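You operate a simulated robot arm through the tools that you are given. There is no shell and no other tool. Be economical: measure what you need, move in short steps, check, and stop when the job is done.

The job below is to be done with a simulated two-armed robot. You get a single attempt, and the scene is never put back.

TASK
Fetch the blue bauble and set it on the top of the gym stand. Then press the dryer check button two times. Then close the dryer door. Then take the clothes brush and leave it on top of the brown book. Then fetch the can labelled "beans" from the top of the stereo bench and stand it on the clear end of the stereo bench. Do these in the order given. Set down upright: blue bauble, can.

The check looks at the end state, three seconds after you hand in, the way a careful person would. Anything else that was tipped, shoved, dropped, spilled or broken makes it a failure.

THE ROBOT
Two 7-joint arms with two-finger grippers on one trunk, on a base that drives. Base frame: it is fixed to the floor where the robot stands at the start and does not move with it; the origin is under the middle of the robot, x ahead of it, y to its left, z up. Lengths are in m, angles in rad, forces in N, time in s.
The left shoulder is at the start at [0.023, 0.217, 1.069], the right one opposite. With the tool pointing down near the work surface each hand reaches from about 0.1 to 0.72 m from the robot's upright axis, wherever it stands, measured 20 degrees to its own side. Places, roughly: blue bauble (7x6x7 cm) [0.7, 0.2, 0.8]; brown book [-0.5, -5.25, 1.25]; clear end of the stereo bench (43x23 cm) [-1.92, -5.64, 0.92]; clothes brush (13x6x5 cm) [-3.4, -4.2, 0.6]; dryer check button [-3, 2, 1]; dryer door [-2.9, 1.7, 0.7]; green can, teal can, yellow can [-2.75, -5.75, 1]; top of the gym stand (20x32 cm) [-2.02, 0.08, 0.8]. Payload 2.2 kg a hand.
Tool frame (each hand has its own): the origin (TCP) lies between the finger pads and is the grasp point; the fingertips stand 0.019 m ahead of it; z points along the fingers, y is the line along which they close. The gripper opens to 0.116 m. The gripper's body begins 0.07 m behind the TCP.
Orientation is that of the tool frame in the base frame, as [roll, pitch, yaw] about the fixed x, y, z axes, in that order (R = Rz(yaw) Ry(pitch) Rx(roll)). With the fingers straight down and closing along the base's y, the tool's x points along the base's -x, its y along +y and its z along -z.

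THE INTERFACE
- The arms move only by the tool arm_command. It takes "left_commands", "right_commands" or both (then of equal length, played together; a hand with none holds still); each is a list of rows, each an object of numbers (a shift or turn left out is 0, a gripper value left out holds the last): "x", "y", "z": the shift along the tool's x, y, z in m; "rx", "ry", "rz": the turn, a rotation vector about the tool's x, y, z in rad; "jaw": the gripper command, from -1 (shut) to 1 (fully open), values between in proportion. In form: [{"x": .., "y": .., "z": .., "rx": .., "ry": .., "rz": .., "jaw": ..}, ...]. A call has 1 to 10 rows; each row shifts and turns the commanded pose from where the row before left it, along the tool's axes as they then stand. A row lasts 0.2 s, in which the tool goes at most 0.05 m and 0.15 rad; a call with a longer step from one row to the next is refused whole, and so is a gripper value outside its range. A pose out of reach is approached as far as the arm can. The call stops where the force on the tool passes 40 N (or 10 N more than at its start, if that is more) or the arm is blocked; 0.2 s more then pass. The fingers move at their own pace and stop on an object; they squeeze with about 24 N. The grip force told is the motor's: it shows also when the fingers shut on nothing. Time passes only in rows, and 0.2 s behind the last, so rows that do not move let the fingers close. The reply holds the time, the measured pose of the TCP, the force on the tool along the base axes, the opening and the grip force, in the units named above and with some noise, with the torque about the TCP (base axes, N m) and any sound that the robot's microphone picked up.
- Cameras (640 x 400 px; columns grow to the right, rows downward): "scene" is now at [0.1224, 0.0237, 1.2291]; the picture's right is [0.27, -0.96, 0.00], its down [-0.63, -0.18, -0.75] and it looks along [0.72, 0.20, -0.66] (base axes); focal length 251 px, centre (320, 200). "left" rides on the left gripper at [0.069, 0.015, -0.097] in its tool frame; the picture's right is [-0.21, 0.98, 0.00], its down [-0.76, -0.17, -0.63] and it looks along [-0.62, -0.14, 0.77] (tool axes); focal length 251 px, centre (320, 200). "right" rides on the right gripper at [0.069, -0.015, -0.096] in its tool frame; the picture's right is [0.22, 0.98, 0.00], its down [-0.76, 0.17, -0.63] and it looks along [-0.62, 0.14, 0.77] (tool axes); focal length 251 px, centre (320, 200).
- grab_frame(camera): a new picture of that camera. It takes no simulated time.
- slide_trunk(by): slides the trunk up (or, below 0, down) by that many m; the arms and the scene camera ride with it, the base frame stays. It gives what a move gives, with no picture.
- base_move(legs): drives the robot by 1 to 6 legs, each [ahead, left, turn to the left] in m, m and rad, along the robot's own axes; the way and the turn of a leg run together, so that a leg with both is an arc; at most 1.5 m and 3.142 rad a leg. The arms and the cameras ride along, it lands a little off, and it stops where it bumps. It gives what a move gives.
- pan_tilt(pan, tilt): turns the head with the scene camera to pan (to the left, within 1.396 rad either way) and tilt (down, from -0.506 to 1.204), counted from straight ahead of the robot. It gives what a move gives.
- pixel_to_xyz(camera, pixels): for up to 12 pixels [column, row] of the newest picture of that camera ("zoom" is the newest enlarged one), the place [x, y, z] in the base frame of the surface seen there, good to about 0.002 m. It takes no simulated time.
- zoom(camera, box): a new picture of the part [left, top, right, bottom] of that camera's present view, enlarged. It takes no simulated time.
- sign_off(): hands the job in; it is judged then, once.

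Keep the steps short. Do not move on a guess: measure, check each grasp and each placing, and mend mistakes. In all there are 110 turns and 100 pictures (those below and enlarged ones count). Leave the grippers open and the arms clear of the work at the hand-in unless told otherwise, and finish with a single line.

The tools are called after "Emit:" by a JSON object that holds its "name" and its "arguments". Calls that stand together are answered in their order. arm_command: Moves the arms, as the interface text tells. Its arguments: {"type":"object","properties":{"left_commands":{"type":"array"},"right_commands":{"type":"array"}},"required":[]} The other tools are called the same way: slide_trunk (by) slides the trunk up or down; base_move (legs) drives the base; pan_tilt (pan, tilt) turns the head that bears the scene camera; grab_frame (camera) takes a picture; pixel_to_xyz (camera, pixels) gives the place of the surface under pixels of a picture; zoom (camera, box) takes an enlarged picture of a part of a camera's view; sign_off () hands the job in.

At the start:

```text
time: 0.0
left_ee_pos: [0.3556, 0.3148, 0.9702]
left_tool_rot: [-3.141, -0.002, -3.141]
left_contact_force: [-1.5, 0.3, 0.7]
left_moment: [0.04, -0.02, -0.02]
left_grip_width: 0.116
left_gripper_force: 0.0
right_ee_pos: [0.3873, -0.0977, 0.9776]
right_tool_rot: [-3.142, -0.002, 3.141]
right_contact_force: [0.8, 0.3, 0.1]
right_moment: [-0.01, -0.01, -0.01]
right_grip_width: 0.116
right_gripper_force: 0.1
trunk travel left (down, up): [-0.214, 0.276]
robot x, y, heading: [-0.0013, -0.0001, -0.003]
head pan, tilt: [0.276, 0.717]
```

scene: 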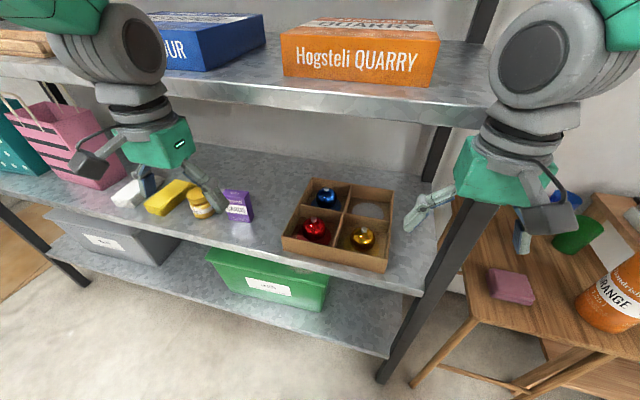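
right: 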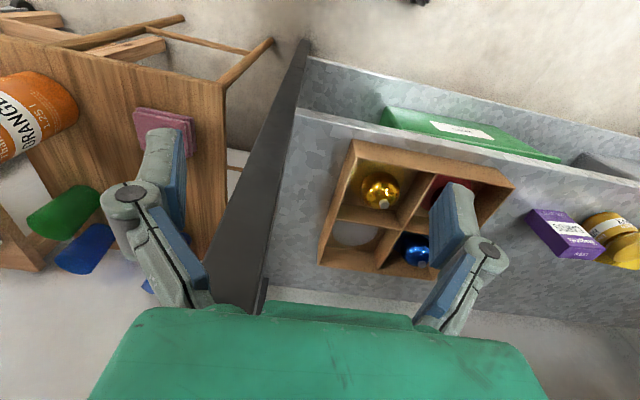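
left: 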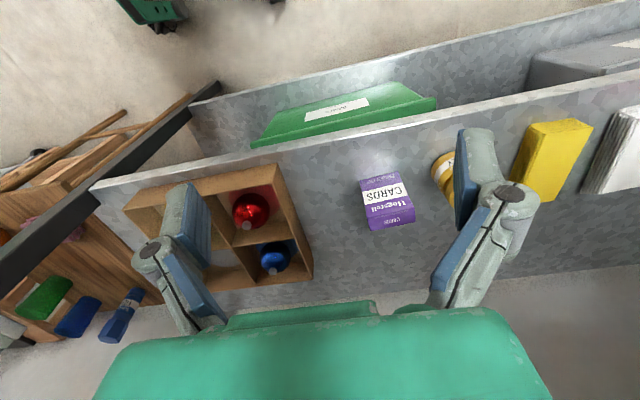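

I see the blue bauble at about (326,197) in the scene picture, in a divided box on the shelf. I'll zoom in to measure it.

Emit:
{"name": "zoom", "arguments": {"camera": "scene", "box": [270, 160, 430, 280]}}

Emit:
{"name": "pixel_to_xyz", "arguments": {"camera": "scene", "pixels": [[326, 185], [326, 197], [320, 205], [304, 178], [352, 187], [282, 240], [386, 262], [345, 212], [397, 205], [360, 95], [360, 115], [420, 240]]}}

Emit:
{"name": "pixel_to_xyz", "arguments": {"camera": "left", "pixels": [[273, 256], [262, 240], [290, 262], [268, 272], [312, 274], [275, 170], [243, 246], [292, 235]]}}

```text
3.33 times, centred on (350, 220) of scene
```

zoom: 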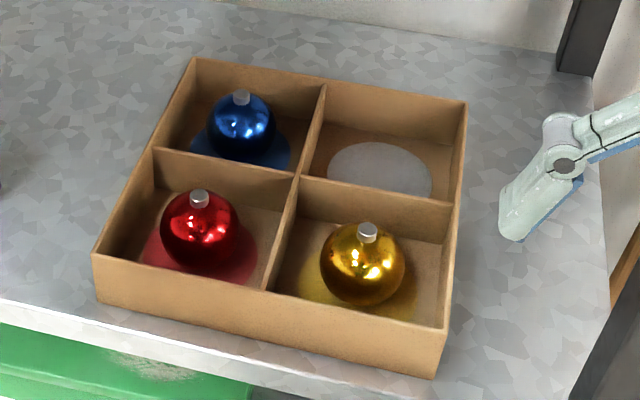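

```text
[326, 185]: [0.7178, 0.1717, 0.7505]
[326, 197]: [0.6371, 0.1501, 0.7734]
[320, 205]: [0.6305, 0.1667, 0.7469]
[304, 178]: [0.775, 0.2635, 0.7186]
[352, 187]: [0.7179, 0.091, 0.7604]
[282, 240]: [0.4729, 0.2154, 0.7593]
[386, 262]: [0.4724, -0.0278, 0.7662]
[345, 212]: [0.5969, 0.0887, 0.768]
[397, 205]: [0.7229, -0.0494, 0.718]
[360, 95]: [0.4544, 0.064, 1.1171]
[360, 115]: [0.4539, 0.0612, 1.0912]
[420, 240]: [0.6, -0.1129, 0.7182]
```

```text
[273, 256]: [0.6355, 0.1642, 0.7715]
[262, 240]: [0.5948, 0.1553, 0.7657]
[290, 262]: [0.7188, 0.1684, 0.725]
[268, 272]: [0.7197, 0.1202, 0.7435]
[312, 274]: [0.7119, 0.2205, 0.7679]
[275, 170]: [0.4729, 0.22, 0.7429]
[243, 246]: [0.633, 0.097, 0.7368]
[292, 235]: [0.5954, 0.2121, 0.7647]
```

The bauble stands in a compartment about x 0.60–0.72, y 0.09–0.21, under another shelf. I need to know how tall the hand and wrist are, so I'll measure points on the left arm and on the upper shelf edge.

Emit:
{"name": "pixel_to_xyz", "arguments": {"camera": "scene", "pixels": [[140, 95], [140, 118], [150, 145], [135, 45], [80, 160], [70, 20], [215, 200], [165, 50], [100, 140], [110, 85], [312, 222], [312, 215]]}}

Emit:
{"name": "zoom", "arguments": {"camera": "scene", "box": [0, 0, 260, 230]}}

```text
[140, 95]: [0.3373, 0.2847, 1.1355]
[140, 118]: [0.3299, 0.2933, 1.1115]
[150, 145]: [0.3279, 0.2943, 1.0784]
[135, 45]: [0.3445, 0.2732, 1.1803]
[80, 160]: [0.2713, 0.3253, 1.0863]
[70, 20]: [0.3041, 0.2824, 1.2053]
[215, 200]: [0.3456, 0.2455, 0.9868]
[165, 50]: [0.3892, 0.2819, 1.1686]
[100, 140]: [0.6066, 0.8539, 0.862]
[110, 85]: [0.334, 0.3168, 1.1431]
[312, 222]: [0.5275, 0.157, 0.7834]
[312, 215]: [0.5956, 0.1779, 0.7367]
```

```text
1.74 times, centred on (130, 115) of scene
```

zoom: 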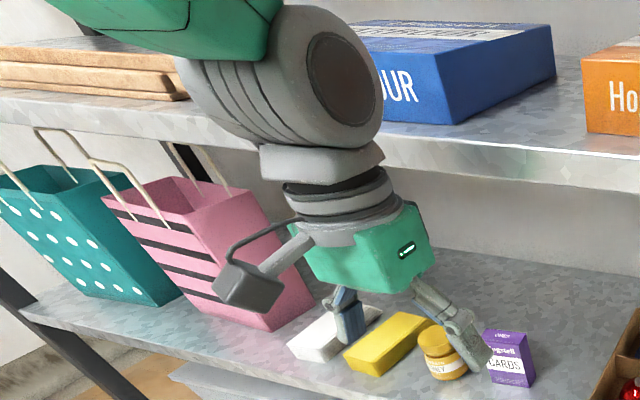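

The wrist joint sits about 0.22 m above the TCP, so the room under the upper shelf is tight. I'll measure the underside edge of that shelf and the neighbours (cards box, honey), plus the box wall tops.

Emit:
{"name": "pixel_to_xyz", "arguments": {"camera": "scene", "pixels": [[360, 119], [360, 122], [360, 126], [360, 132], [240, 90], [238, 195], [225, 215], [200, 205], [252, 215], [302, 178], [282, 235], [230, 220]]}}

Emit:
{"name": "zoom", "arguments": {"camera": "left", "box": [100, 130, 340, 300]}}

```text
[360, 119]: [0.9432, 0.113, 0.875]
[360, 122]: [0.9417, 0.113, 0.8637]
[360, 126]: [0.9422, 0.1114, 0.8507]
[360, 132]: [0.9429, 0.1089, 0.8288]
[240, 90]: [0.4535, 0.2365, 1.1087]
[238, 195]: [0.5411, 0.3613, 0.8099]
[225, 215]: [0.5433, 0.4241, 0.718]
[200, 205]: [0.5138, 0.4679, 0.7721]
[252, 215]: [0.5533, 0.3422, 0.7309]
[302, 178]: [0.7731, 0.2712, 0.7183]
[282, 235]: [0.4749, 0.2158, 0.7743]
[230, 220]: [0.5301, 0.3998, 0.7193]
```

```text
2.35 times, centred on (220, 215) of left
```

zoom: 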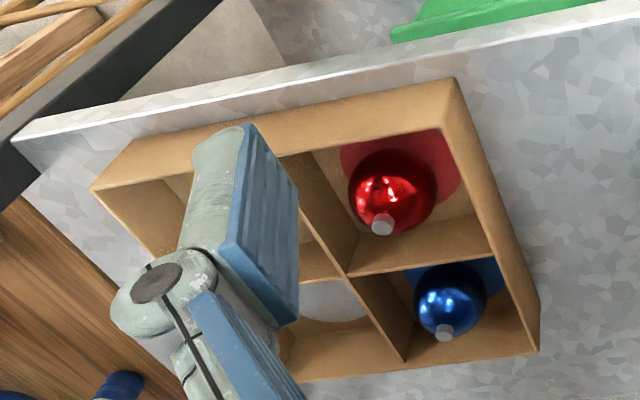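

Plan: lower the trunk so the forearm comes in low, turn the left tool 35° to the right and tilt it 22° forward so its camera stays clear of the red bauble. It then goes in over the box's left front corner. Trunk first.

Emit:
{"name": "slide_trunk", "arguments": {"by": -0.17}}

Emit:
{"name": "arm_command", "arguments": {"left_commands": [{"rz": 0.122, "jaw": 0.5}, {"rz": 0.122}, {"rz": 0.122}, {"rz": 0.122}, {"rz": 0.122}, {"ry": -0.127}, {"ry": -0.127}, {"ry": -0.127}]}}

Emit:
{"name": "grab_frame", "arguments": {"camera": "scene"}}

Emit:
{"name": "grab_frame", "arguments": {"camera": "left"}}

```text
time: 1.9
left_ee_pos: [0.3537, 0.3141, 0.8022]
left_tool_rot: [3.141, 0.001, 3.141]
left_contact_force: [-0.4, -0.3, 0.7]
left_moment: [0.02, 0.02, 0.0]
left_grip_width: 0.1159
left_gripper_force: 0.1
right_ee_pos: [0.3861, -0.0982, 0.808]
right_tool_rot: [-3.141, 0.002, -3.14]
right_contact_force: [0.4, 0.7, -0.3]
right_moment: [0.04, -0.01, 0.01]
right_grip_width: 0.1161
right_gripper_force: 0.0
trunk travel left (down, up): [-0.044, 0.446]
robot x, y, heading: [-0.0002, 0.0, 0.004]
head pan, tilt: [0.276, 0.717]
```

```text
time: 3.7
left_ee_pos: [0.3526, 0.3145, 0.8011]
left_tool_rot: [3.14, 0.385, 2.534]
left_contact_force: [1.1, 0.4, -0.6]
left_moment: [0.01, -0.02, -0.01]
left_grip_width: 0.0872
left_gripper_force: 0.0
right_ee_pos: [0.3863, -0.0955, 0.8095]
right_tool_rot: [-3.14, 0.001, -3.141]
right_contact_force: [-1.0, 0.5, -0.9]
right_moment: [-0.03, 0.02, -0.02]
right_grip_width: 0.1165
right_gripper_force: 0.1
trunk travel left (down, up): [-0.044, 0.446]
robot x, y, heading: [0.0013, 0.0014, 0.0]
head pan, tilt: [0.276, 0.717]
```

```text
93 pictures are left
```

scene: 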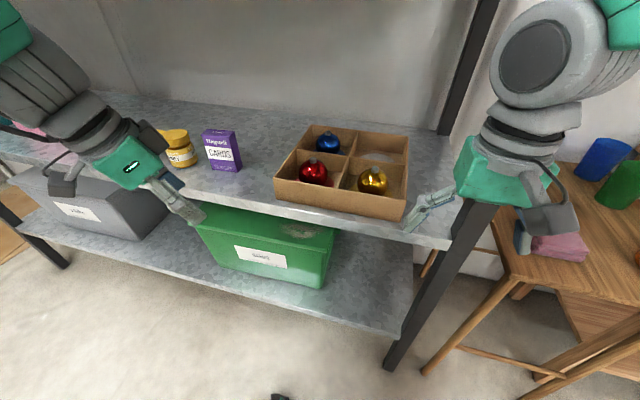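

```text
92 pictures are left
```

left: 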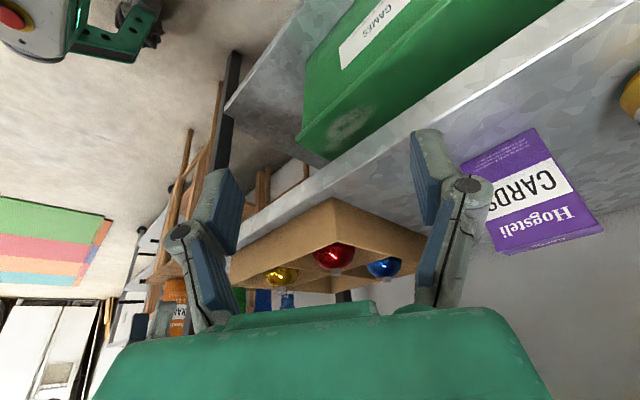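

The tool is tilted as planned. I'll measure the bauble, cards box and wall tops again from this lower view.

Emit:
{"name": "zoom", "arguments": {"camera": "scene", "box": [190, 110, 430, 230]}}

Emit:
{"name": "pixel_to_xyz", "arguments": {"camera": "scene", "pixels": [[328, 134], [327, 143], [319, 143], [336, 143], [205, 132], [212, 165], [238, 170], [238, 134], [303, 126], [275, 180], [313, 160]]}}

```text
2.67 times, centred on (310, 170) of scene
```

zoom: 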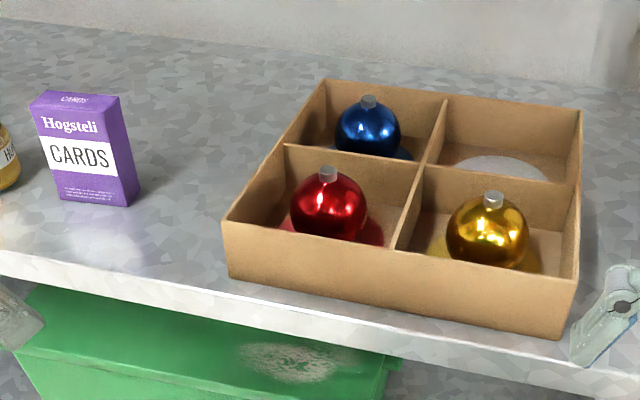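

```text
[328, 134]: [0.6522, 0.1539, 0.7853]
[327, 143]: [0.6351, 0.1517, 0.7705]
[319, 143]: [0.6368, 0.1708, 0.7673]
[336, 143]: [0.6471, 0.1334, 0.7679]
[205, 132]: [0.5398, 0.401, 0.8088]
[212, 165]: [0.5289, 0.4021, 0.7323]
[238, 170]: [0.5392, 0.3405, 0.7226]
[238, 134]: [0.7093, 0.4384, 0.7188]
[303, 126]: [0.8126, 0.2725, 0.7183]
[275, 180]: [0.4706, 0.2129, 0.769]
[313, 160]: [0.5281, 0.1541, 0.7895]
```

Blue centre is about (0.658, 0.152, 0.757); the walls reach 0.775 and the upper shelf underside is about 1.087. I'll line up sideways 4 cm, raise 1 cm, then advance 0.20 m and look.

Emit:
{"name": "arm_command", "arguments": {"left_commands": [{"x": -0.0041, "z": -0.0102, "y": 0.041}, {"x": -0.0371, "z": 0.015}, {"x": -0.0371, "z": 0.015}, {"x": -0.0371, "z": 0.015}, {"x": -0.0371, "z": 0.015}, {"x": -0.0371, "z": 0.015}]}}

Emit:
{"name": "grab_frame", "arguments": {"camera": "scene"}}

Emit:
{"name": "grab_frame", "arguments": {"camera": "left"}}

```text
time: 5.1
left_ee_pos: [0.5415, 0.2296, 0.8127]
left_tool_rot: [3.141, 0.382, 2.533]
left_contact_force: [1.3, -0.2, -0.2]
left_moment: [0.05, 0.0, -0.03]
left_grip_width: 0.0868
left_gripper_force: 0.0
right_ee_pos: [0.3863, -0.0986, 0.8093]
right_tool_rot: [-3.141, 0.0, -3.14]
right_contact_force: [-0.3, 0.1, 0.1]
right_moment: [0.01, 0.02, 0.02]
right_grip_width: 0.116
right_gripper_force: 0.1
trunk travel left (down, up): [-0.044, 0.446]
robot x, y, heading: [-0.0014, 0.0039, -0.002]
head pan, tilt: [0.276, 0.717]
```

```text
90 pictures are left
```

scene: 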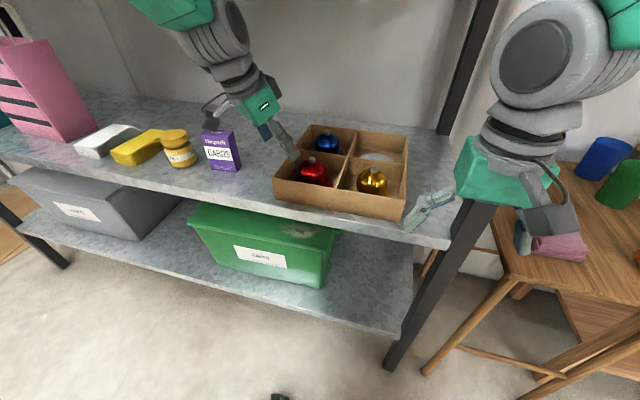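

```text
89 pictures are left
```

left: 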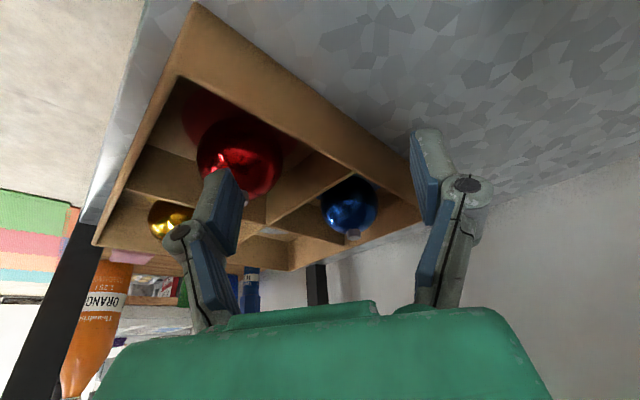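

Clear of everything; the blue bauble at (350,205) is between the fingers. 0.14 m remains; advance at the same height.

Emit:
{"name": "arm_command", "arguments": {"left_commands": [{"x": -0.0324, "z": 0.0131, "y": 0.003}, {"x": -0.0324, "z": 0.0131}, {"x": -0.0324, "z": 0.0131}, {"x": -0.0324, "z": 0.0131}, {}]}}

Emit:
{"name": "grab_frame", "arguments": {"camera": "left"}}

Emit:
{"name": "zoom", "arguments": {"camera": "scene", "box": [190, 0, 430, 220]}}

```text
time: 6.5
left_ee_pos: [0.6145, 0.2224, 0.7762]
left_tool_rot: [-3.099, 0.305, 2.608]
left_contact_force: [-3.1, -6.0, 22.2]
left_moment: [-0.97, 0.4, -0.22]
left_grip_width: 0.1018
left_gripper_force: 7.9
right_ee_pos: [0.3854, -0.0501, 0.8041]
right_tool_rot: [3.138, -0.013, -3.081]
right_contact_force: [-1.4, -0.2, 0.0]
right_moment: [-0.02, -0.14, -0.01]
right_grip_width: 0.1159
right_gripper_force: 0.1
trunk travel left (down, up): [-0.044, 0.446]
robot x, y, heading: [-0.0162, 0.0304, 0.064]
head pan, tilt: [0.276, 0.717]
stopped in row 5 (left hand): the arm was blocked; the commanded pose is now the measured one
```

```text
88 pictures are left
```

left: 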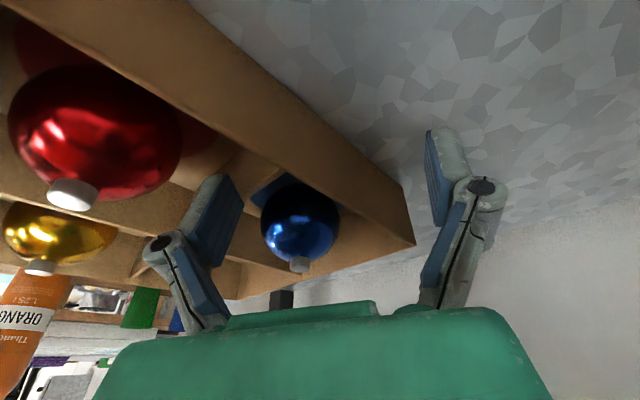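

```text
1.82 times, centred on (310, 110) of scene
```

zoom: 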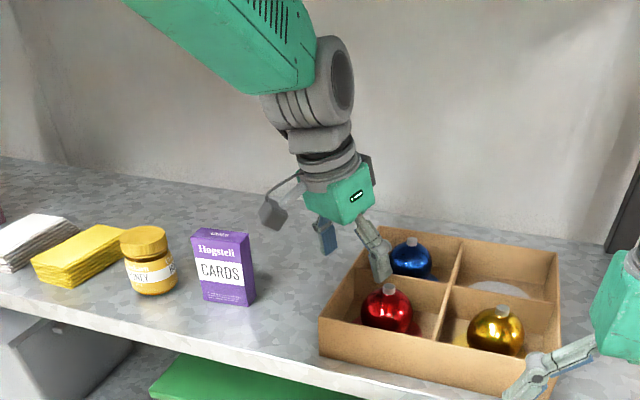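

The arm was blocked: most likely the forearm hit the upper shelf's front edge with the elbow high. The hand got pushed down to z 0.776 and the base shifted slightly. I'll ease up and back a little and read the forces.

Emit:
{"name": "arm_command", "arguments": {"left_commands": [{"x": 0.0035, "z": -0.022}, {"x": 0.0035, "z": -0.022}]}}

Emit:
{"name": "grab_frame", "arguments": {"camera": "left"}}

Emit:
{"name": "grab_frame", "arguments": {"camera": "scene"}}

```text
time: 7.3
left_ee_pos: [0.579, 0.2242, 0.7666]
left_tool_rot: [-3.058, 0.215, 2.599]
left_contact_force: [-4.3, -2.8, -15.5]
left_moment: [0.02, -0.64, 0.13]
left_grip_width: 0.0874
left_gripper_force: 0.1
right_ee_pos: [0.3849, -0.053, 0.8089]
right_tool_rot: [3.137, -0.005, -3.084]
right_contact_force: [0.4, -0.1, -0.4]
right_moment: [-0.06, -0.02, -0.01]
right_grip_width: 0.1159
right_gripper_force: 0.2
trunk travel left (down, up): [-0.044, 0.446]
robot x, y, heading: [-0.0101, 0.0316, 0.058]
head pan, tilt: [0.276, 0.717]
stopped in row 2 (left hand): the arm was blocked; the commanded pose is now the measured one
```

```text
86 pictures are left
```

left: 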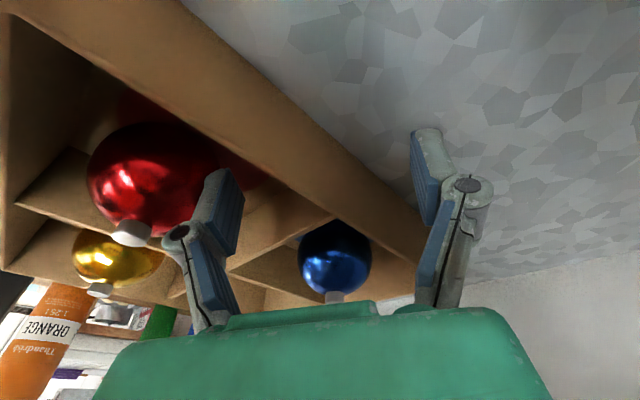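

```text
85 pictures are left
```

scene: 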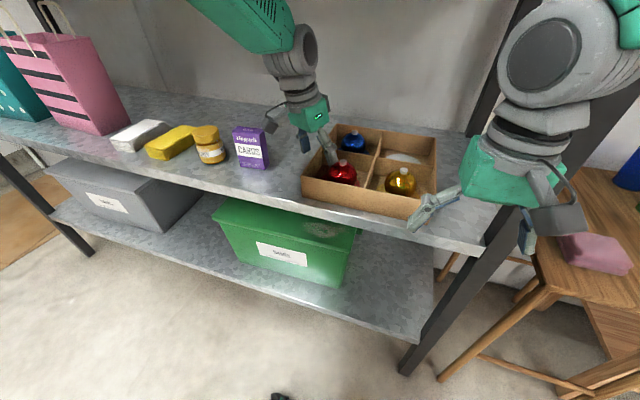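

The hand still sits low, with the fingers straddling the box's left wall; the arm above is jammed. I'll turn the head up to see where the forearm touches.

Emit:
{"name": "pan_tilt", "arguments": {"pan": 0.5, "tilt": 0.1}}

Emit:
{"name": "grab_frame", "arguments": {"camera": "scene"}}

```text
time: 8.3
left_ee_pos: [0.5828, 0.2246, 0.7674]
left_tool_rot: [-3.062, 0.223, 2.601]
left_contact_force: [-0.5, -0.2, -0.8]
left_moment: [0.0, 0.0, 0.01]
left_grip_width: 0.0869
left_gripper_force: 0.0
right_ee_pos: [0.384, -0.0537, 0.807]
right_tool_rot: [3.136, -0.005, -3.083]
right_contact_force: [0.2, 1.2, 1.1]
right_moment: [-0.03, 0.03, -0.02]
right_grip_width: 0.1158
right_gripper_force: 0.1
trunk travel left (down, up): [-0.044, 0.446]
robot x, y, heading: [-0.0131, 0.0256, 0.053]
head pan, tilt: [0.499, 0.099]
```

```text
84 pictures are left
```

scene: 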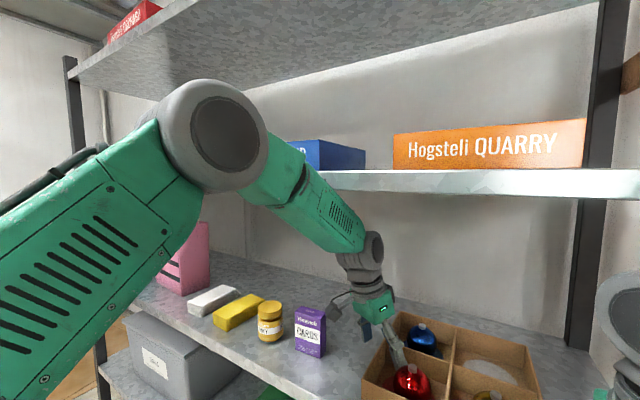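

Clear: the elbow is high and the forearm lies against the upper shelf's front edge. Backing the base frees it, since the forearm slopes down going forward. First I narrow the jaw so the right finger keeps clear of the red bauble, then back the base 2 cm.

Emit:
{"name": "arm_command", "arguments": {"left_commands": [{"jaw": -0.03}, {}]}}

Emit:
{"name": "base_move", "arguments": {"legs": [[-0.02, 0.0, 0.0]]}}

Emit:
{"name": "grab_frame", "arguments": {"camera": "left"}}

```text
time: 8.9
left_ee_pos: [0.5829, 0.225, 0.7672]
left_tool_rot: [-3.061, 0.222, 2.601]
left_contact_force: [0.0, -0.9, 0.0]
left_moment: [-0.01, -0.05, -0.01]
left_grip_width: 0.0562
left_gripper_force: 0.0
right_ee_pos: [0.3844, -0.0545, 0.8073]
right_tool_rot: [3.138, -0.004, -3.084]
right_contact_force: [-0.1, 0.2, -0.1]
right_moment: [0.0, -0.02, -0.01]
right_grip_width: 0.1159
right_gripper_force: 0.0
trunk travel left (down, up): [-0.044, 0.446]
robot x, y, heading: [-0.0064, 0.0294, 0.056]
head pan, tilt: [0.499, 0.099]
```

```text
time: 9.7
left_ee_pos: [0.5624, 0.2238, 0.7725]
left_tool_rot: [-3.069, 0.23, 2.601]
left_contact_force: [-0.2, 0.0, 2.0]
left_moment: [-0.02, -0.07, 0.02]
left_grip_width: 0.0562
left_gripper_force: 0.0
right_ee_pos: [0.3631, -0.0546, 0.8082]
right_tool_rot: [3.138, -0.002, -3.083]
right_contact_force: [-0.4, 0.2, -0.3]
right_moment: [-0.01, 0.0, 0.01]
right_grip_width: 0.1158
right_gripper_force: 0.1
trunk travel left (down, up): [-0.044, 0.446]
robot x, y, heading: [-0.0299, 0.0265, 0.055]
head pan, tilt: [0.499, 0.099]
```

```text
83 pictures are left
```

left: 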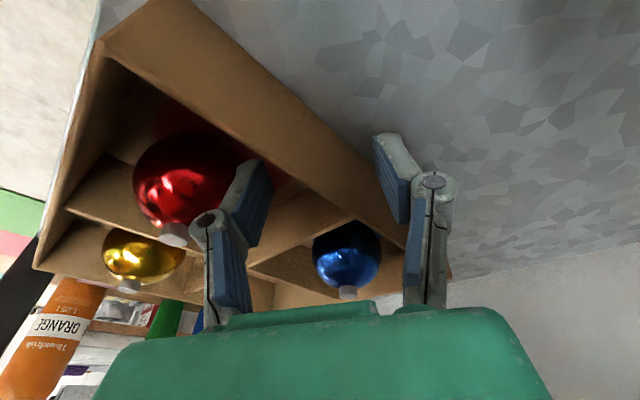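

The hand rose 5 mm on its own. Now a 1.5 cm lift attempt.

Emit:
{"name": "arm_command", "arguments": {"left_commands": [{"x": -0.0023, "z": -0.0097}, {"x": -0.0012, "z": -0.005}]}}

Emit:
{"name": "base_move", "arguments": {"legs": [[-0.015, 0.0, 0.0]]}}

Emit:
{"name": "grab_frame", "arguments": {"camera": "left"}}

```text
time: 10.3
left_ee_pos: [0.5603, 0.224, 0.7896]
left_tool_rot: [-3.067, 0.233, 2.603]
left_contact_force: [0.2, -0.2, 0.5]
left_moment: [0.02, -0.01, 0.02]
left_grip_width: 0.0564
left_gripper_force: 0.0
right_ee_pos: [0.362, -0.0544, 0.8093]
right_tool_rot: [3.139, -0.001, -3.084]
right_contact_force: [-0.6, 0.2, 0.9]
right_moment: [0.0, 0.01, 0.02]
right_grip_width: 0.1158
right_gripper_force: 0.0
trunk travel left (down, up): [-0.044, 0.446]
robot x, y, heading: [-0.0339, 0.0239, 0.057]
head pan, tilt: [0.499, 0.099]
```

```text
time: 11.1
left_ee_pos: [0.5464, 0.2236, 0.7894]
left_tool_rot: [-3.07, 0.232, 2.602]
left_contact_force: [-0.5, 0.6, 0.4]
left_moment: [0.03, -0.03, -0.01]
left_grip_width: 0.0564
left_gripper_force: 0.0
right_ee_pos: [0.3464, -0.0561, 0.809]
right_tool_rot: [3.138, 0.001, -3.084]
right_contact_force: [-0.5, -0.2, 0.3]
right_moment: [0.04, -0.04, 0.0]
right_grip_width: 0.1161
right_gripper_force: 0.1
trunk travel left (down, up): [-0.044, 0.446]
robot x, y, heading: [-0.0449, 0.0244, 0.057]
head pan, tilt: [0.499, 0.099]
```

```text
82 pictures are left
```

left: 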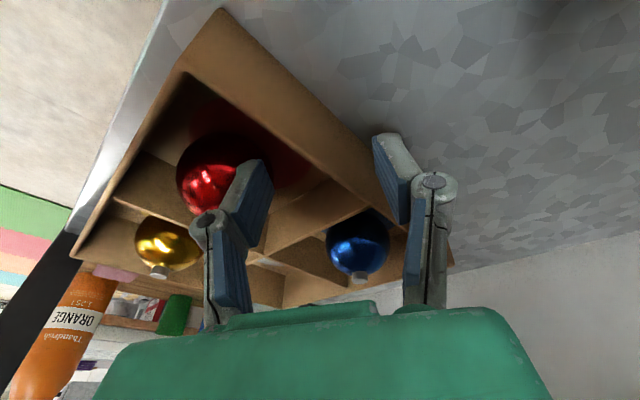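

That works. Another 2 cm lift clears the walls, then back the base away 0.2 m.

Emit:
{"name": "arm_command", "arguments": {"left_commands": [{"x": -0.0023, "z": -0.0097}, {"x": -0.0023, "z": -0.0097}]}}

Emit:
{"name": "base_move", "arguments": {"legs": [[-0.06, 0.0, 0.0], [-0.2, 0.0, 0.0]]}}

Emit:
{"name": "pan_tilt", "arguments": {"pan": 0.25, "tilt": 0.45}}

Emit:
{"name": "grab_frame", "arguments": {"camera": "scene"}}

```text
time: 11.7
left_ee_pos: [0.5449, 0.2246, 0.807]
left_tool_rot: [-3.069, 0.228, 2.603]
left_contact_force: [-0.5, -0.1, -0.1]
left_moment: [-0.01, 0.02, -0.02]
left_grip_width: 0.0563
left_gripper_force: 0.1
right_ee_pos: [0.3455, -0.0573, 0.8109]
right_tool_rot: [3.138, 0.003, -3.082]
right_contact_force: [0.6, -0.2, -0.1]
right_moment: [-0.04, 0.03, -0.01]
right_grip_width: 0.1158
right_gripper_force: 0.0
trunk travel left (down, up): [-0.044, 0.446]
robot x, y, heading: [-0.0494, 0.0267, 0.058]
head pan, tilt: [0.499, 0.099]
```

```text
time: 13.9
left_ee_pos: [0.2856, 0.2115, 0.812]
left_tool_rot: [-3.072, 0.237, 2.603]
left_contact_force: [-0.4, -0.8, 0.0]
left_moment: [0.0, -0.05, 0.03]
left_grip_width: 0.0561
left_gripper_force: 0.0
right_ee_pos: [0.0841, -0.0708, 0.8099]
right_tool_rot: [3.138, 0.006, -3.082]
right_contact_force: [0.3, -0.4, 0.5]
right_moment: [0.0, 0.0, 0.0]
right_grip_width: 0.1162
right_gripper_force: 0.0
trunk travel left (down, up): [-0.044, 0.446]
robot x, y, heading: [-0.3052, 0.0082, 0.056]
head pan, tilt: [0.499, 0.099]
```

```text
time: 14.7
left_ee_pos: [0.2822, 0.2104, 0.8125]
left_tool_rot: [-3.072, 0.236, 2.602]
left_contact_force: [-0.7, -0.4, 0.1]
left_moment: [0.01, 0.04, -0.01]
left_grip_width: 0.0562
left_gripper_force: 0.0
right_ee_pos: [0.0826, -0.0717, 0.812]
right_tool_rot: [3.138, 0.007, -3.084]
right_contact_force: [-0.2, 0.0, 0.1]
right_moment: [-0.01, 0.01, -0.01]
right_grip_width: 0.116
right_gripper_force: 0.0
trunk travel left (down, up): [-0.044, 0.446]
robot x, y, heading: [-0.3065, 0.0091, 0.062]
head pan, tilt: [0.25, 0.45]
```

```text
81 pictures are left
```

scene: 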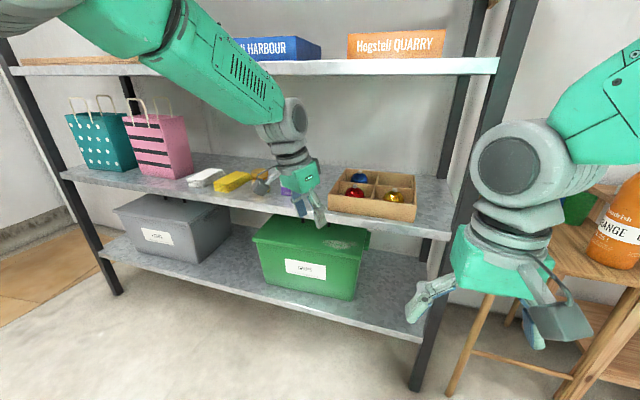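

The shelf contents look untouched. The cure is a stretched arm so the elbow stays low: I'll back up more, straighten the heading, lower the trunk to near its bottom, then stretch the left arm in free space and look at the elbow height.

Emit:
{"name": "base_move", "arguments": {"legs": [[-0.1, 0.0, -0.06]]}}

Emit:
{"name": "slide_trunk", "arguments": {"by": -0.04}}

```text
time: 15.8
left_ee_pos: [0.1912, 0.1731, 0.8144]
left_tool_rot: [-3.075, 0.24, 2.543]
left_contact_force: [-0.4, -0.2, 0.6]
left_moment: [0.02, -0.02, -0.04]
left_grip_width: 0.0562
left_gripper_force: 0.0
right_ee_pos: [-0.0238, -0.0958, 0.8117]
right_tool_rot: [3.138, 0.009, -3.141]
right_contact_force: [0.9, -0.3, -0.1]
right_moment: [-0.01, -0.03, -0.01]
right_grip_width: 0.1161
right_gripper_force: 0.0
trunk travel left (down, up): [-0.044, 0.446]
robot x, y, heading: [-0.4056, 0.0064, 0.001]
head pan, tilt: [0.25, 0.45]
```

```text
time: 16.7
left_ee_pos: [0.1904, 0.1733, 0.7752]
left_tool_rot: [-3.075, 0.239, 2.543]
left_contact_force: [-0.5, -0.6, 0.4]
left_moment: [0.01, -0.02, -0.02]
left_grip_width: 0.056
left_gripper_force: 0.1
right_ee_pos: [-0.0251, -0.0971, 0.7733]
right_tool_rot: [3.139, 0.011, -3.142]
right_contact_force: [-0.4, 0.5, 0.3]
right_moment: [0.02, 0.0, 0.01]
right_grip_width: 0.116
right_gripper_force: 0.1
trunk travel left (down, up): [-0.004, 0.486]
robot x, y, heading: [-0.4049, 0.005, -0.0]
head pan, tilt: [0.25, 0.45]
```

Fix the small roll, tilt to about 26°, then stretch out to about (0.75, 0.24) ahead of the robot, height 0.812, in free air.

Emit:
{"name": "arm_command", "arguments": {"left_commands": [{"rx": -0.066, "jaw": 0.5}, {"ry": -0.11}, {"ry": -0.11}, {"x": -0.0235, "y": 0.0365, "z": 0.0013}, {"x": -0.0235, "y": 0.0365, "z": 0.0013}, {"x": -0.0235, "y": 0.0365, "z": 0.0013}, {"x": -0.0235, "y": 0.0365, "z": 0.0013}, {}]}}

Emit:
{"name": "grab_frame", "arguments": {"camera": "scene"}}

```text
time: 18.5
left_ee_pos: [0.3435, 0.2448, 0.8131]
left_tool_rot: [-3.14, 0.459, 2.542]
left_contact_force: [0.0, 0.3, 0.3]
left_moment: [0.01, 0.0, 0.0]
left_grip_width: 0.0871
left_gripper_force: 0.0
right_ee_pos: [-0.0256, -0.0971, 0.7722]
right_tool_rot: [3.138, 0.011, 3.141]
right_contact_force: [0.0, -0.4, 0.1]
right_moment: [0.01, -0.02, 0.01]
right_grip_width: 0.116
right_gripper_force: 0.0
trunk travel left (down, up): [-0.004, 0.486]
robot x, y, heading: [-0.4062, 0.0062, -0.002]
head pan, tilt: [0.25, 0.45]
```

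```text
80 pictures are left
```

scene: 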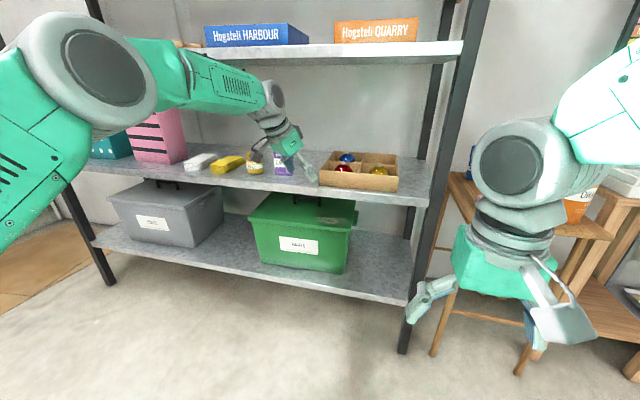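

The forearm is much flatter. Measure its top edge heights.

Emit:
{"name": "pixel_to_xyz", "arguments": {"camera": "scene", "pixels": [[110, 18], [110, 65], [160, 48], [200, 58], [240, 72], [262, 82], [275, 86], [240, 95]]}}

```text
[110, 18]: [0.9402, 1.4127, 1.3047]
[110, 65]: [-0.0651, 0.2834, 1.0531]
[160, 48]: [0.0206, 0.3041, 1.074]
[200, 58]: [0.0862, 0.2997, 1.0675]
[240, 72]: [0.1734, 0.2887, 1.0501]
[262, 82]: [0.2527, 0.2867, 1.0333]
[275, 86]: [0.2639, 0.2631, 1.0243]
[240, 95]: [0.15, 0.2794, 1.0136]
```

Top of the forearm is about 1.065 where the shelf edge will be: only a 2 cm margin. Stretch 6 cm more and remeasure.

Emit:
{"name": "arm_command", "arguments": {"left_commands": [{"x": -0.0222, "y": 0.0169, "z": 0.011}, {"x": -0.0222, "y": 0.0169, "z": 0.011}, {}]}}

Emit:
{"name": "grab_frame", "arguments": {"camera": "scene"}}

Emit:
{"name": "pixel_to_xyz", "arguments": {"camera": "scene", "pixels": [[130, 60], [165, 60], [200, 62], [240, 76], [255, 84], [268, 90], [280, 92], [110, 65]]}}

```text
time: 19.3
left_ee_pos: [0.3834, 0.2412, 0.8086]
left_tool_rot: [-3.139, 0.459, 2.542]
left_contact_force: [1.6, 0.5, -0.3]
left_moment: [-0.03, 0.03, 0.02]
left_grip_width: 0.087
left_gripper_force: 0.0
left hand out of reach, approached as far as the arm can: row 2
right_ee_pos: [-0.0241, -0.0964, 0.773]
right_tool_rot: [3.139, 0.008, -3.14]
right_contact_force: [0.6, -0.4, -0.4]
right_moment: [0.01, 0.0, 0.02]
right_grip_width: 0.1161
right_gripper_force: 0.1
trunk travel left (down, up): [-0.004, 0.486]
robot x, y, heading: [-0.4065, 0.0064, 0.004]
head pan, tilt: [0.25, 0.45]
```

```text
79 pictures are left
```

scene: 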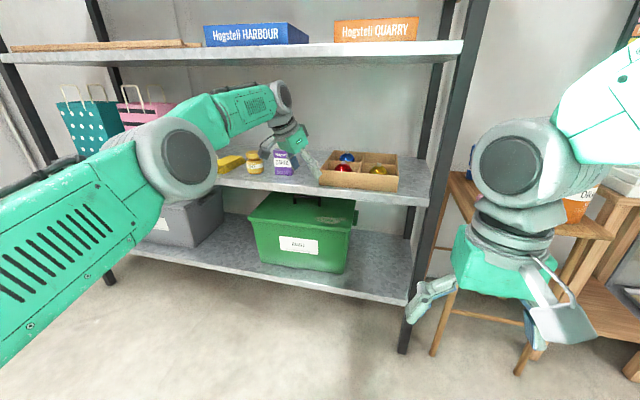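

```text
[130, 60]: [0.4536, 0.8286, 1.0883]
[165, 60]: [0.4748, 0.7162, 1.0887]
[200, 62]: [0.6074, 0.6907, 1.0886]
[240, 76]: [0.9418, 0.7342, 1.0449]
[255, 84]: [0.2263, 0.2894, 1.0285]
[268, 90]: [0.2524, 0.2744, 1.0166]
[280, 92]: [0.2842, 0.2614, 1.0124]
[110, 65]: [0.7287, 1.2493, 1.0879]
```

Now the arm is nearly straight and low (wrist top about 1.04, shelf underside 1.0885). It is just at reach, so I take 3 cm back and 1 cm up, narrow the jaw to about 8 cm, then drive the base forward to bring the hand to the corner of the box.

Emit:
{"name": "arm_command", "arguments": {"left_commands": [{"x": 0.0178, "y": -0.0169, "z": -0.02, "jaw": 0.4}, {}]}}

Emit:
{"name": "base_move", "arguments": {"legs": [[0.1, 0.0, 0.0]]}}

Emit:
{"name": "grab_frame", "arguments": {"camera": "scene"}}

```text
time: 19.9
left_ee_pos: [0.3518, 0.2424, 0.8189]
left_tool_rot: [-3.14, 0.458, 2.544]
left_contact_force: [0.3, -0.4, 0.3]
left_moment: [0.01, 0.0, -0.01]
left_grip_width: 0.0811
left_gripper_force: 0.1
right_ee_pos: [-0.0235, -0.0973, 0.7714]
right_tool_rot: [3.138, 0.01, 3.14]
right_contact_force: [-0.3, 0.4, 1.0]
right_moment: [-0.01, 0.05, 0.03]
right_grip_width: 0.1161
right_gripper_force: 0.1
trunk travel left (down, up): [-0.004, 0.486]
robot x, y, heading: [-0.4048, 0.0079, -0.005]
head pan, tilt: [0.25, 0.45]
```

```text
time: 21.0
left_ee_pos: [0.4479, 0.2436, 0.8192]
left_tool_rot: [-3.138, 0.457, 2.544]
left_contact_force: [0.7, 0.3, -1.0]
left_moment: [-0.03, 0.01, -0.01]
left_grip_width: 0.0813
left_gripper_force: 0.0
right_ee_pos: [0.0736, -0.0957, 0.7717]
right_tool_rot: [3.137, 0.01, -3.14]
right_contact_force: [0.4, 0.0, 0.3]
right_moment: [0.0, -0.03, -0.03]
right_grip_width: 0.1158
right_gripper_force: 0.0
trunk travel left (down, up): [-0.004, 0.486]
robot x, y, heading: [-0.3083, 0.0063, 0.006]
head pan, tilt: [0.25, 0.45]
```

```text
78 pictures are left
```

scene: 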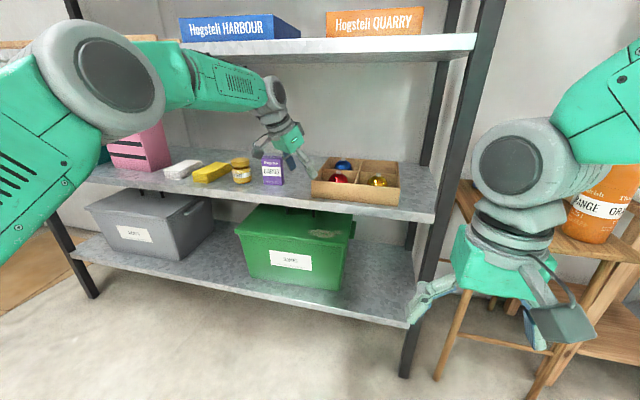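

The elbow rises quickly when I pull in. Re-extend 2 cm and measure forearm tops.

Emit:
{"name": "arm_command", "arguments": {"left_commands": [{"x": -0.0148, "y": 0.0113, "z": 0.0073}, {}]}}

Emit:
{"name": "grab_frame", "arguments": {"camera": "scene"}}

Emit:
{"name": "pixel_to_xyz", "arguments": {"camera": "scene", "pixels": [[190, 65], [210, 66], [225, 72], [240, 78], [255, 82], [268, 84], [278, 88], [110, 80]]}}

```text
time: 21.6
left_ee_pos: [0.4652, 0.2442, 0.824]
left_tool_rot: [3.139, 0.464, 2.543]
left_contact_force: [0.0, -0.5, 0.6]
left_moment: [0.03, 0.0, -0.02]
left_grip_width: 0.0812
left_gripper_force: 0.0
right_ee_pos: [0.0692, -0.0959, 0.7728]
right_tool_rot: [3.137, 0.013, -3.141]
right_contact_force: [-0.4, -0.1, -0.5]
right_moment: [0.05, 0.0, 0.0]
right_grip_width: 0.1159
right_gripper_force: 0.0
trunk travel left (down, up): [-0.004, 0.486]
robot x, y, heading: [-0.3116, 0.0075, 0.003]
head pan, tilt: [0.25, 0.45]
```

```text
77 pictures are left
```

scene: 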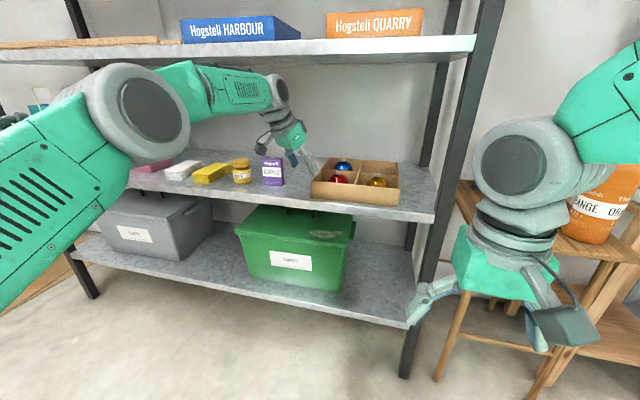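

```text
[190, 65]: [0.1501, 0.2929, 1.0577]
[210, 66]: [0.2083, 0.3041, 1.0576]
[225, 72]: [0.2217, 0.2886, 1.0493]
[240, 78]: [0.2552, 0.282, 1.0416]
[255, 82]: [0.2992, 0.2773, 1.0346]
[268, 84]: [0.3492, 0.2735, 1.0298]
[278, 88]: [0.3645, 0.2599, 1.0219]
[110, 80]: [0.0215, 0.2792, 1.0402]
```

Forearm top is about 1.05 at the shelf edge position, a 4 cm margin. Drive forward 6.5 cm, then check.

Emit:
{"name": "base_move", "arguments": {"legs": [[0.065, 0.0, 0.0]]}}

Emit:
{"name": "grab_frame", "arguments": {"camera": "left"}}

```text
time: 22.6
left_ee_pos: [0.5313, 0.2438, 0.8201]
left_tool_rot: [-3.139, 0.462, 2.543]
left_contact_force: [0.1, 0.3, -0.9]
left_moment: [-0.03, 0.0, -0.01]
left_grip_width: 0.0812
left_gripper_force: 0.1
right_ee_pos: [0.1345, -0.0954, 0.7719]
right_tool_rot: [3.139, 0.01, -3.138]
right_contact_force: [0.5, -0.3, 0.3]
right_moment: [-0.01, 0.02, 0.04]
right_grip_width: 0.116
right_gripper_force: 0.0
trunk travel left (down, up): [-0.004, 0.486]
robot x, y, heading: [-0.2444, 0.0051, 0.002]
head pan, tilt: [0.25, 0.45]
```

```text
76 pictures are left
```

left: 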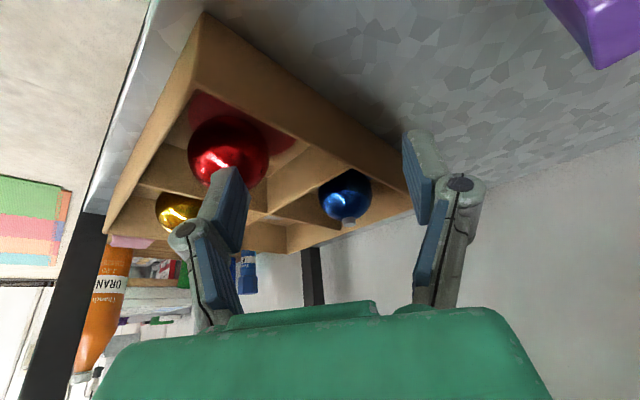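

Good. Re-measure the blue bauble and red cap from here, in case the box shifted during the jam.

Emit:
{"name": "pixel_to_xyz", "arguments": {"camera": "left", "pixels": [[345, 195], [348, 221], [325, 195], [368, 195], [370, 170], [312, 172], [205, 14], [290, 152]]}}

Emit:
{"name": "zoom", "arguments": {"camera": "scene", "box": [230, 100, 430, 225]}}

Emit:
{"name": "pixel_to_xyz", "arguments": {"camera": "zoom", "pixels": [[360, 195], [360, 215], [343, 240], [343, 260], [270, 300]]}}

```text
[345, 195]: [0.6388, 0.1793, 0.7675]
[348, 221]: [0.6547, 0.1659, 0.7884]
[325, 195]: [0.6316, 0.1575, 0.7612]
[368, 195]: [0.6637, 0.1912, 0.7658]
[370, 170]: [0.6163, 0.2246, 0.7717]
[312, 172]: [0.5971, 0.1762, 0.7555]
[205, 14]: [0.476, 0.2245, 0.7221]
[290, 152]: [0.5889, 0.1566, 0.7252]
```

```text
3.20 times, centred on (330, 162) of scene
```

zoom: 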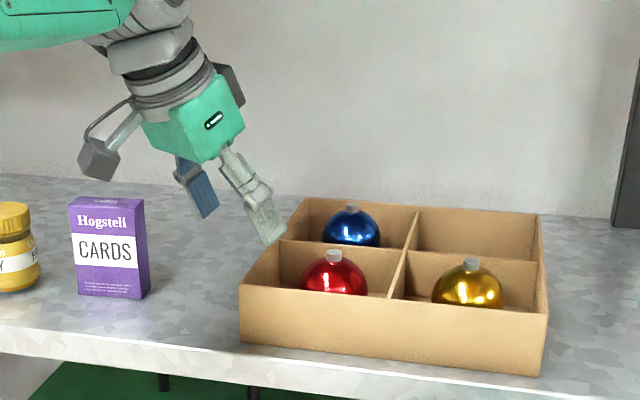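

```text
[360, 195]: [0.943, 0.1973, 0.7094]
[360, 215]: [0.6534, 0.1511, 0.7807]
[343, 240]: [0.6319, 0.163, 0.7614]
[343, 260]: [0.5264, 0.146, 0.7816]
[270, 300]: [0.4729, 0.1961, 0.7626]
```

The two views differ by about a centimetre; I'll sample the cap and edges directly.

Emit:
{"name": "pixel_to_xyz", "arguments": {"camera": "zoom", "pixels": [[351, 209], [349, 228], [328, 230], [375, 230], [305, 199], [416, 207], [333, 254], [280, 243], [241, 288]]}}

Emit:
{"name": "pixel_to_xyz", "arguments": {"camera": "left", "pixels": [[349, 219], [410, 192], [352, 165], [345, 210], [345, 180]]}}

```text
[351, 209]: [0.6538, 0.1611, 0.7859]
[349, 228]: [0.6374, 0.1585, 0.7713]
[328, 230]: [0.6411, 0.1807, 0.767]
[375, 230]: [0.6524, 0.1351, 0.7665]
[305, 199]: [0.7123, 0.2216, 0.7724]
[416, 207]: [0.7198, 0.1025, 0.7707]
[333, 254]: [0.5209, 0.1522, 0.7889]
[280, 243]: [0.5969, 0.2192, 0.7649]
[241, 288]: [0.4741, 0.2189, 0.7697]
```

```text
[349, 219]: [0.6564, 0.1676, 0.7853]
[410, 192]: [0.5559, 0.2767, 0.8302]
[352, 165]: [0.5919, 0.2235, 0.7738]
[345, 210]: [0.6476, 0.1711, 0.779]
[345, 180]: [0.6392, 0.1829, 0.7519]
```

The box shifted about 7 mm to the left in the jam; the bauble centre is now about (0.662, 0.163, 0.757). Drive diagonally half the way and check.

Emit:
{"name": "base_move", "arguments": {"legs": [[0.07, -0.043, 0.0]]}}

Emit:
{"name": "grab_frame", "arguments": {"camera": "left"}}

```text
time: 23.7
left_ee_pos: [0.5995, 0.2184, 0.8195]
left_tool_rot: [-3.128, 0.471, 2.551]
left_contact_force: [0.1, 0.5, -0.9]
left_moment: [-0.09, 0.01, -0.05]
left_grip_width: 0.0813
left_gripper_force: 0.1
right_ee_pos: [0.2013, -0.1221, 0.7756]
right_tool_rot: [-3.13, 0.016, -3.138]
right_contact_force: [0.7, 1.8, 0.6]
right_moment: [-0.12, 0.02, -0.01]
right_grip_width: 0.1157
right_gripper_force: 0.0
trunk travel left (down, up): [-0.004, 0.486]
robot x, y, heading: [-0.1763, -0.0305, -0.003]
head pan, tilt: [0.25, 0.45]
```

```text
74 pictures are left
```

left: 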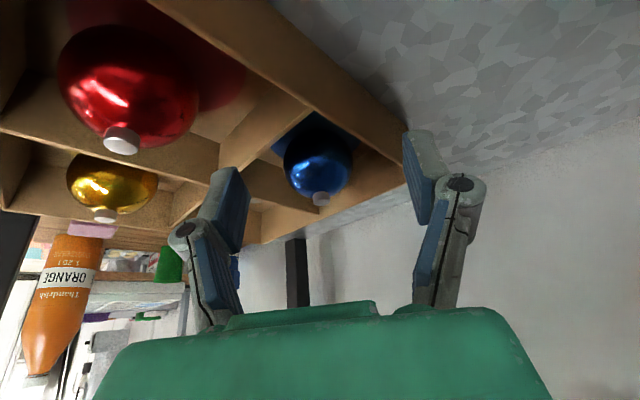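

The sideways move fell short a bit and both tools show a slight lean. Let me wait a moment and look to the right for any contact.

Emit:
{"name": "pan_tilt", "arguments": {"pan": -0.7, "tilt": 0.5}}

Emit:
{"name": "grab_frame", "arguments": {"camera": "scene"}}

```text
time: 24.9
left_ee_pos: [0.5956, 0.2013, 0.8281]
left_tool_rot: [3.135, 0.462, 2.542]
left_contact_force: [-0.2, -0.3, 0.4]
left_moment: [0.06, 0.01, 0.0]
left_grip_width: 0.0813
left_gripper_force: 0.1
right_ee_pos: [0.1984, -0.1379, 0.7749]
right_tool_rot: [3.136, 0.02, -3.14]
right_contact_force: [-0.3, -0.9, -0.9]
right_moment: [0.01, 0.0, -0.01]
right_grip_width: 0.1163
right_gripper_force: 0.0
trunk travel left (down, up): [-0.004, 0.486]
robot x, y, heading: [-0.1754, -0.0349, -0.0]
head pan, tilt: [-0.7, 0.499]
```

```text
73 pictures are left
```

scene: 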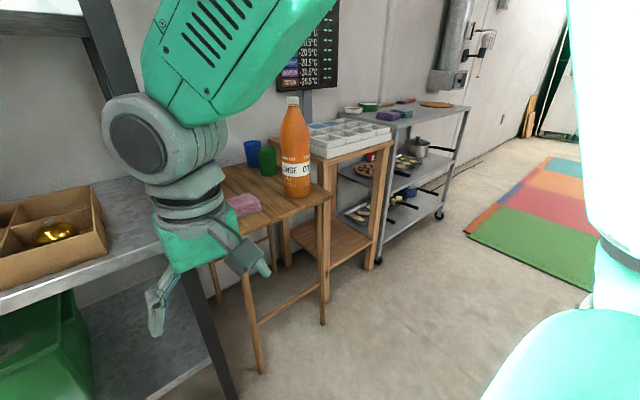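

It was only sway; now settled at (0.596, 0.201), nothing touching. Drive the remaining diagonal.

Emit:
{"name": "base_move", "arguments": {"legs": [[0.066, -0.038, 0.0]]}}

Emit:
{"name": "pan_tilt", "arguments": {"pan": 0.35, "tilt": 0.4}}

Emit:
{"name": "grab_frame", "arguments": {"camera": "left"}}

Emit:
{"name": "grab_frame", "arguments": {"camera": "scene"}}

```text
time: 25.9
left_ee_pos: [0.662, 0.1947, 0.8182]
left_tool_rot: [-3.124, 0.474, 2.557]
left_contact_force: [0.2, 2.0, -0.7]
left_moment: [-0.14, 0.03, -0.02]
left_grip_width: 0.0813
left_gripper_force: 0.0
right_ee_pos: [0.2658, -0.149, 0.7753]
right_tool_rot: [-3.123, 0.019, -3.134]
right_contact_force: [0.3, 2.4, -0.3]
right_moment: [-0.18, 0.02, -0.01]
right_grip_width: 0.116
right_gripper_force: 0.1
trunk travel left (down, up): [-0.004, 0.486]
robot x, y, heading: [-0.1072, -0.0626, 0.001]
head pan, tilt: [-0.7, 0.499]
```

```text
time: 27.2
left_ee_pos: [0.6603, 0.1798, 0.8276]
left_tool_rot: [3.14, 0.467, 2.548]
left_contact_force: [-0.8, 0.5, 0.4]
left_moment: [-0.03, -0.02, 0.01]
left_grip_width: 0.0815
left_gripper_force: 0.1
right_ee_pos: [0.262, -0.1629, 0.7759]
right_tool_rot: [3.141, 0.025, -3.135]
right_contact_force: [-0.2, 0.3, 0.5]
right_moment: [-0.02, 0.02, 0.0]
right_grip_width: 0.1159
right_gripper_force: 0.0
trunk travel left (down, up): [-0.004, 0.486]
robot x, y, heading: [-0.1071, -0.0634, -0.0]
head pan, tilt: [0.351, 0.4]
```

```text
72 pictures are left
```

left: 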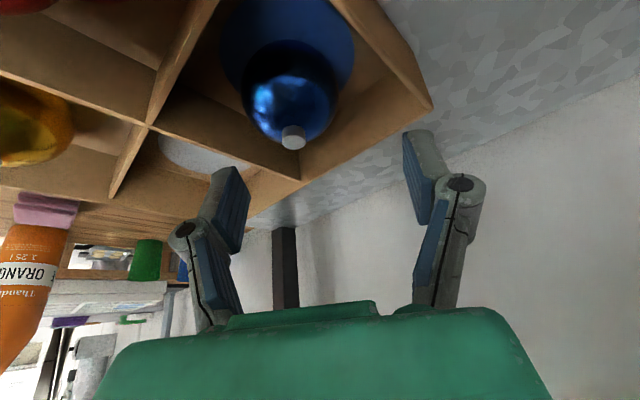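

```text
71 pictures are left
```

scene: 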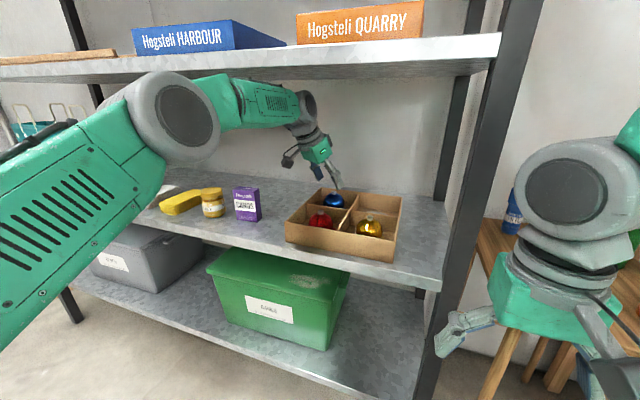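

The hand hovers near the bauble. Measure the bauble and compartment walls from the hand camera.

Emit:
{"name": "pixel_to_xyz", "arguments": {"camera": "left", "pixels": [[293, 133], [290, 95], [247, 95], [335, 95], [290, 60], [428, 108], [300, 178], [150, 124], [203, 5]]}}

```text
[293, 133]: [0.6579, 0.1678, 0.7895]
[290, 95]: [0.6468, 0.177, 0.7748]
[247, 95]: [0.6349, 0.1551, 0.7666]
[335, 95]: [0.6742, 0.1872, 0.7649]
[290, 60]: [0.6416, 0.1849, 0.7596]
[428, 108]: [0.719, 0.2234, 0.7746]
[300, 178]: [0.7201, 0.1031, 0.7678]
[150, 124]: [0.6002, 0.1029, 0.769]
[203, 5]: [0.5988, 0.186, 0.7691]
```

Bauble centre ≈ (0.662, 0.166, 0.757). Shift sideways 1 cm, then descend half-way (3.5 cm).

Emit:
{"name": "arm_command", "arguments": {"left_commands": [{"x": -0.0085, "y": -0.0105, "z": 0.0043}, {"x": 0.0079, "z": 0.0156}, {"x": 0.0079, "z": 0.0156}, {}]}}

Emit:
{"name": "grab_frame", "arguments": {"camera": "left"}}

```text
time: 28.2
left_ee_pos: [0.6601, 0.171, 0.7915]
left_tool_rot: [-3.137, 0.467, 2.553]
left_contact_force: [-0.5, 1.3, -0.3]
left_moment: [-0.14, 0.02, -0.04]
left_grip_width: 0.0814
left_gripper_force: 0.0
right_ee_pos: [0.2613, -0.1579, 0.7769]
right_tool_rot: [-3.139, 0.025, -3.133]
right_contact_force: [0.0, 0.3, -0.3]
right_moment: [-0.05, 0.01, -0.02]
right_grip_width: 0.1159
right_gripper_force: 0.0
trunk travel left (down, up): [-0.004, 0.486]
robot x, y, heading: [-0.1102, -0.0621, 0.0]
head pan, tilt: [0.351, 0.4]
```

```text
70 pictures are left
```

left: 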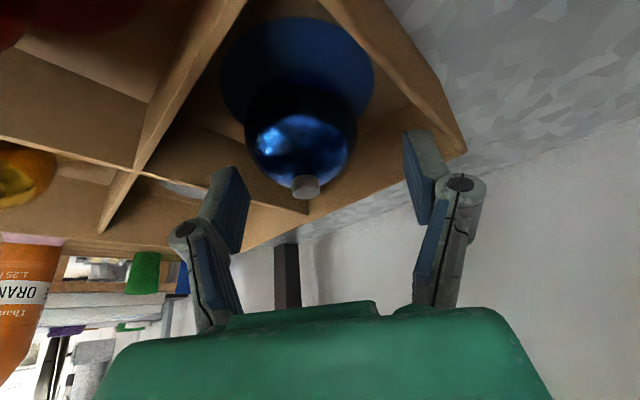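

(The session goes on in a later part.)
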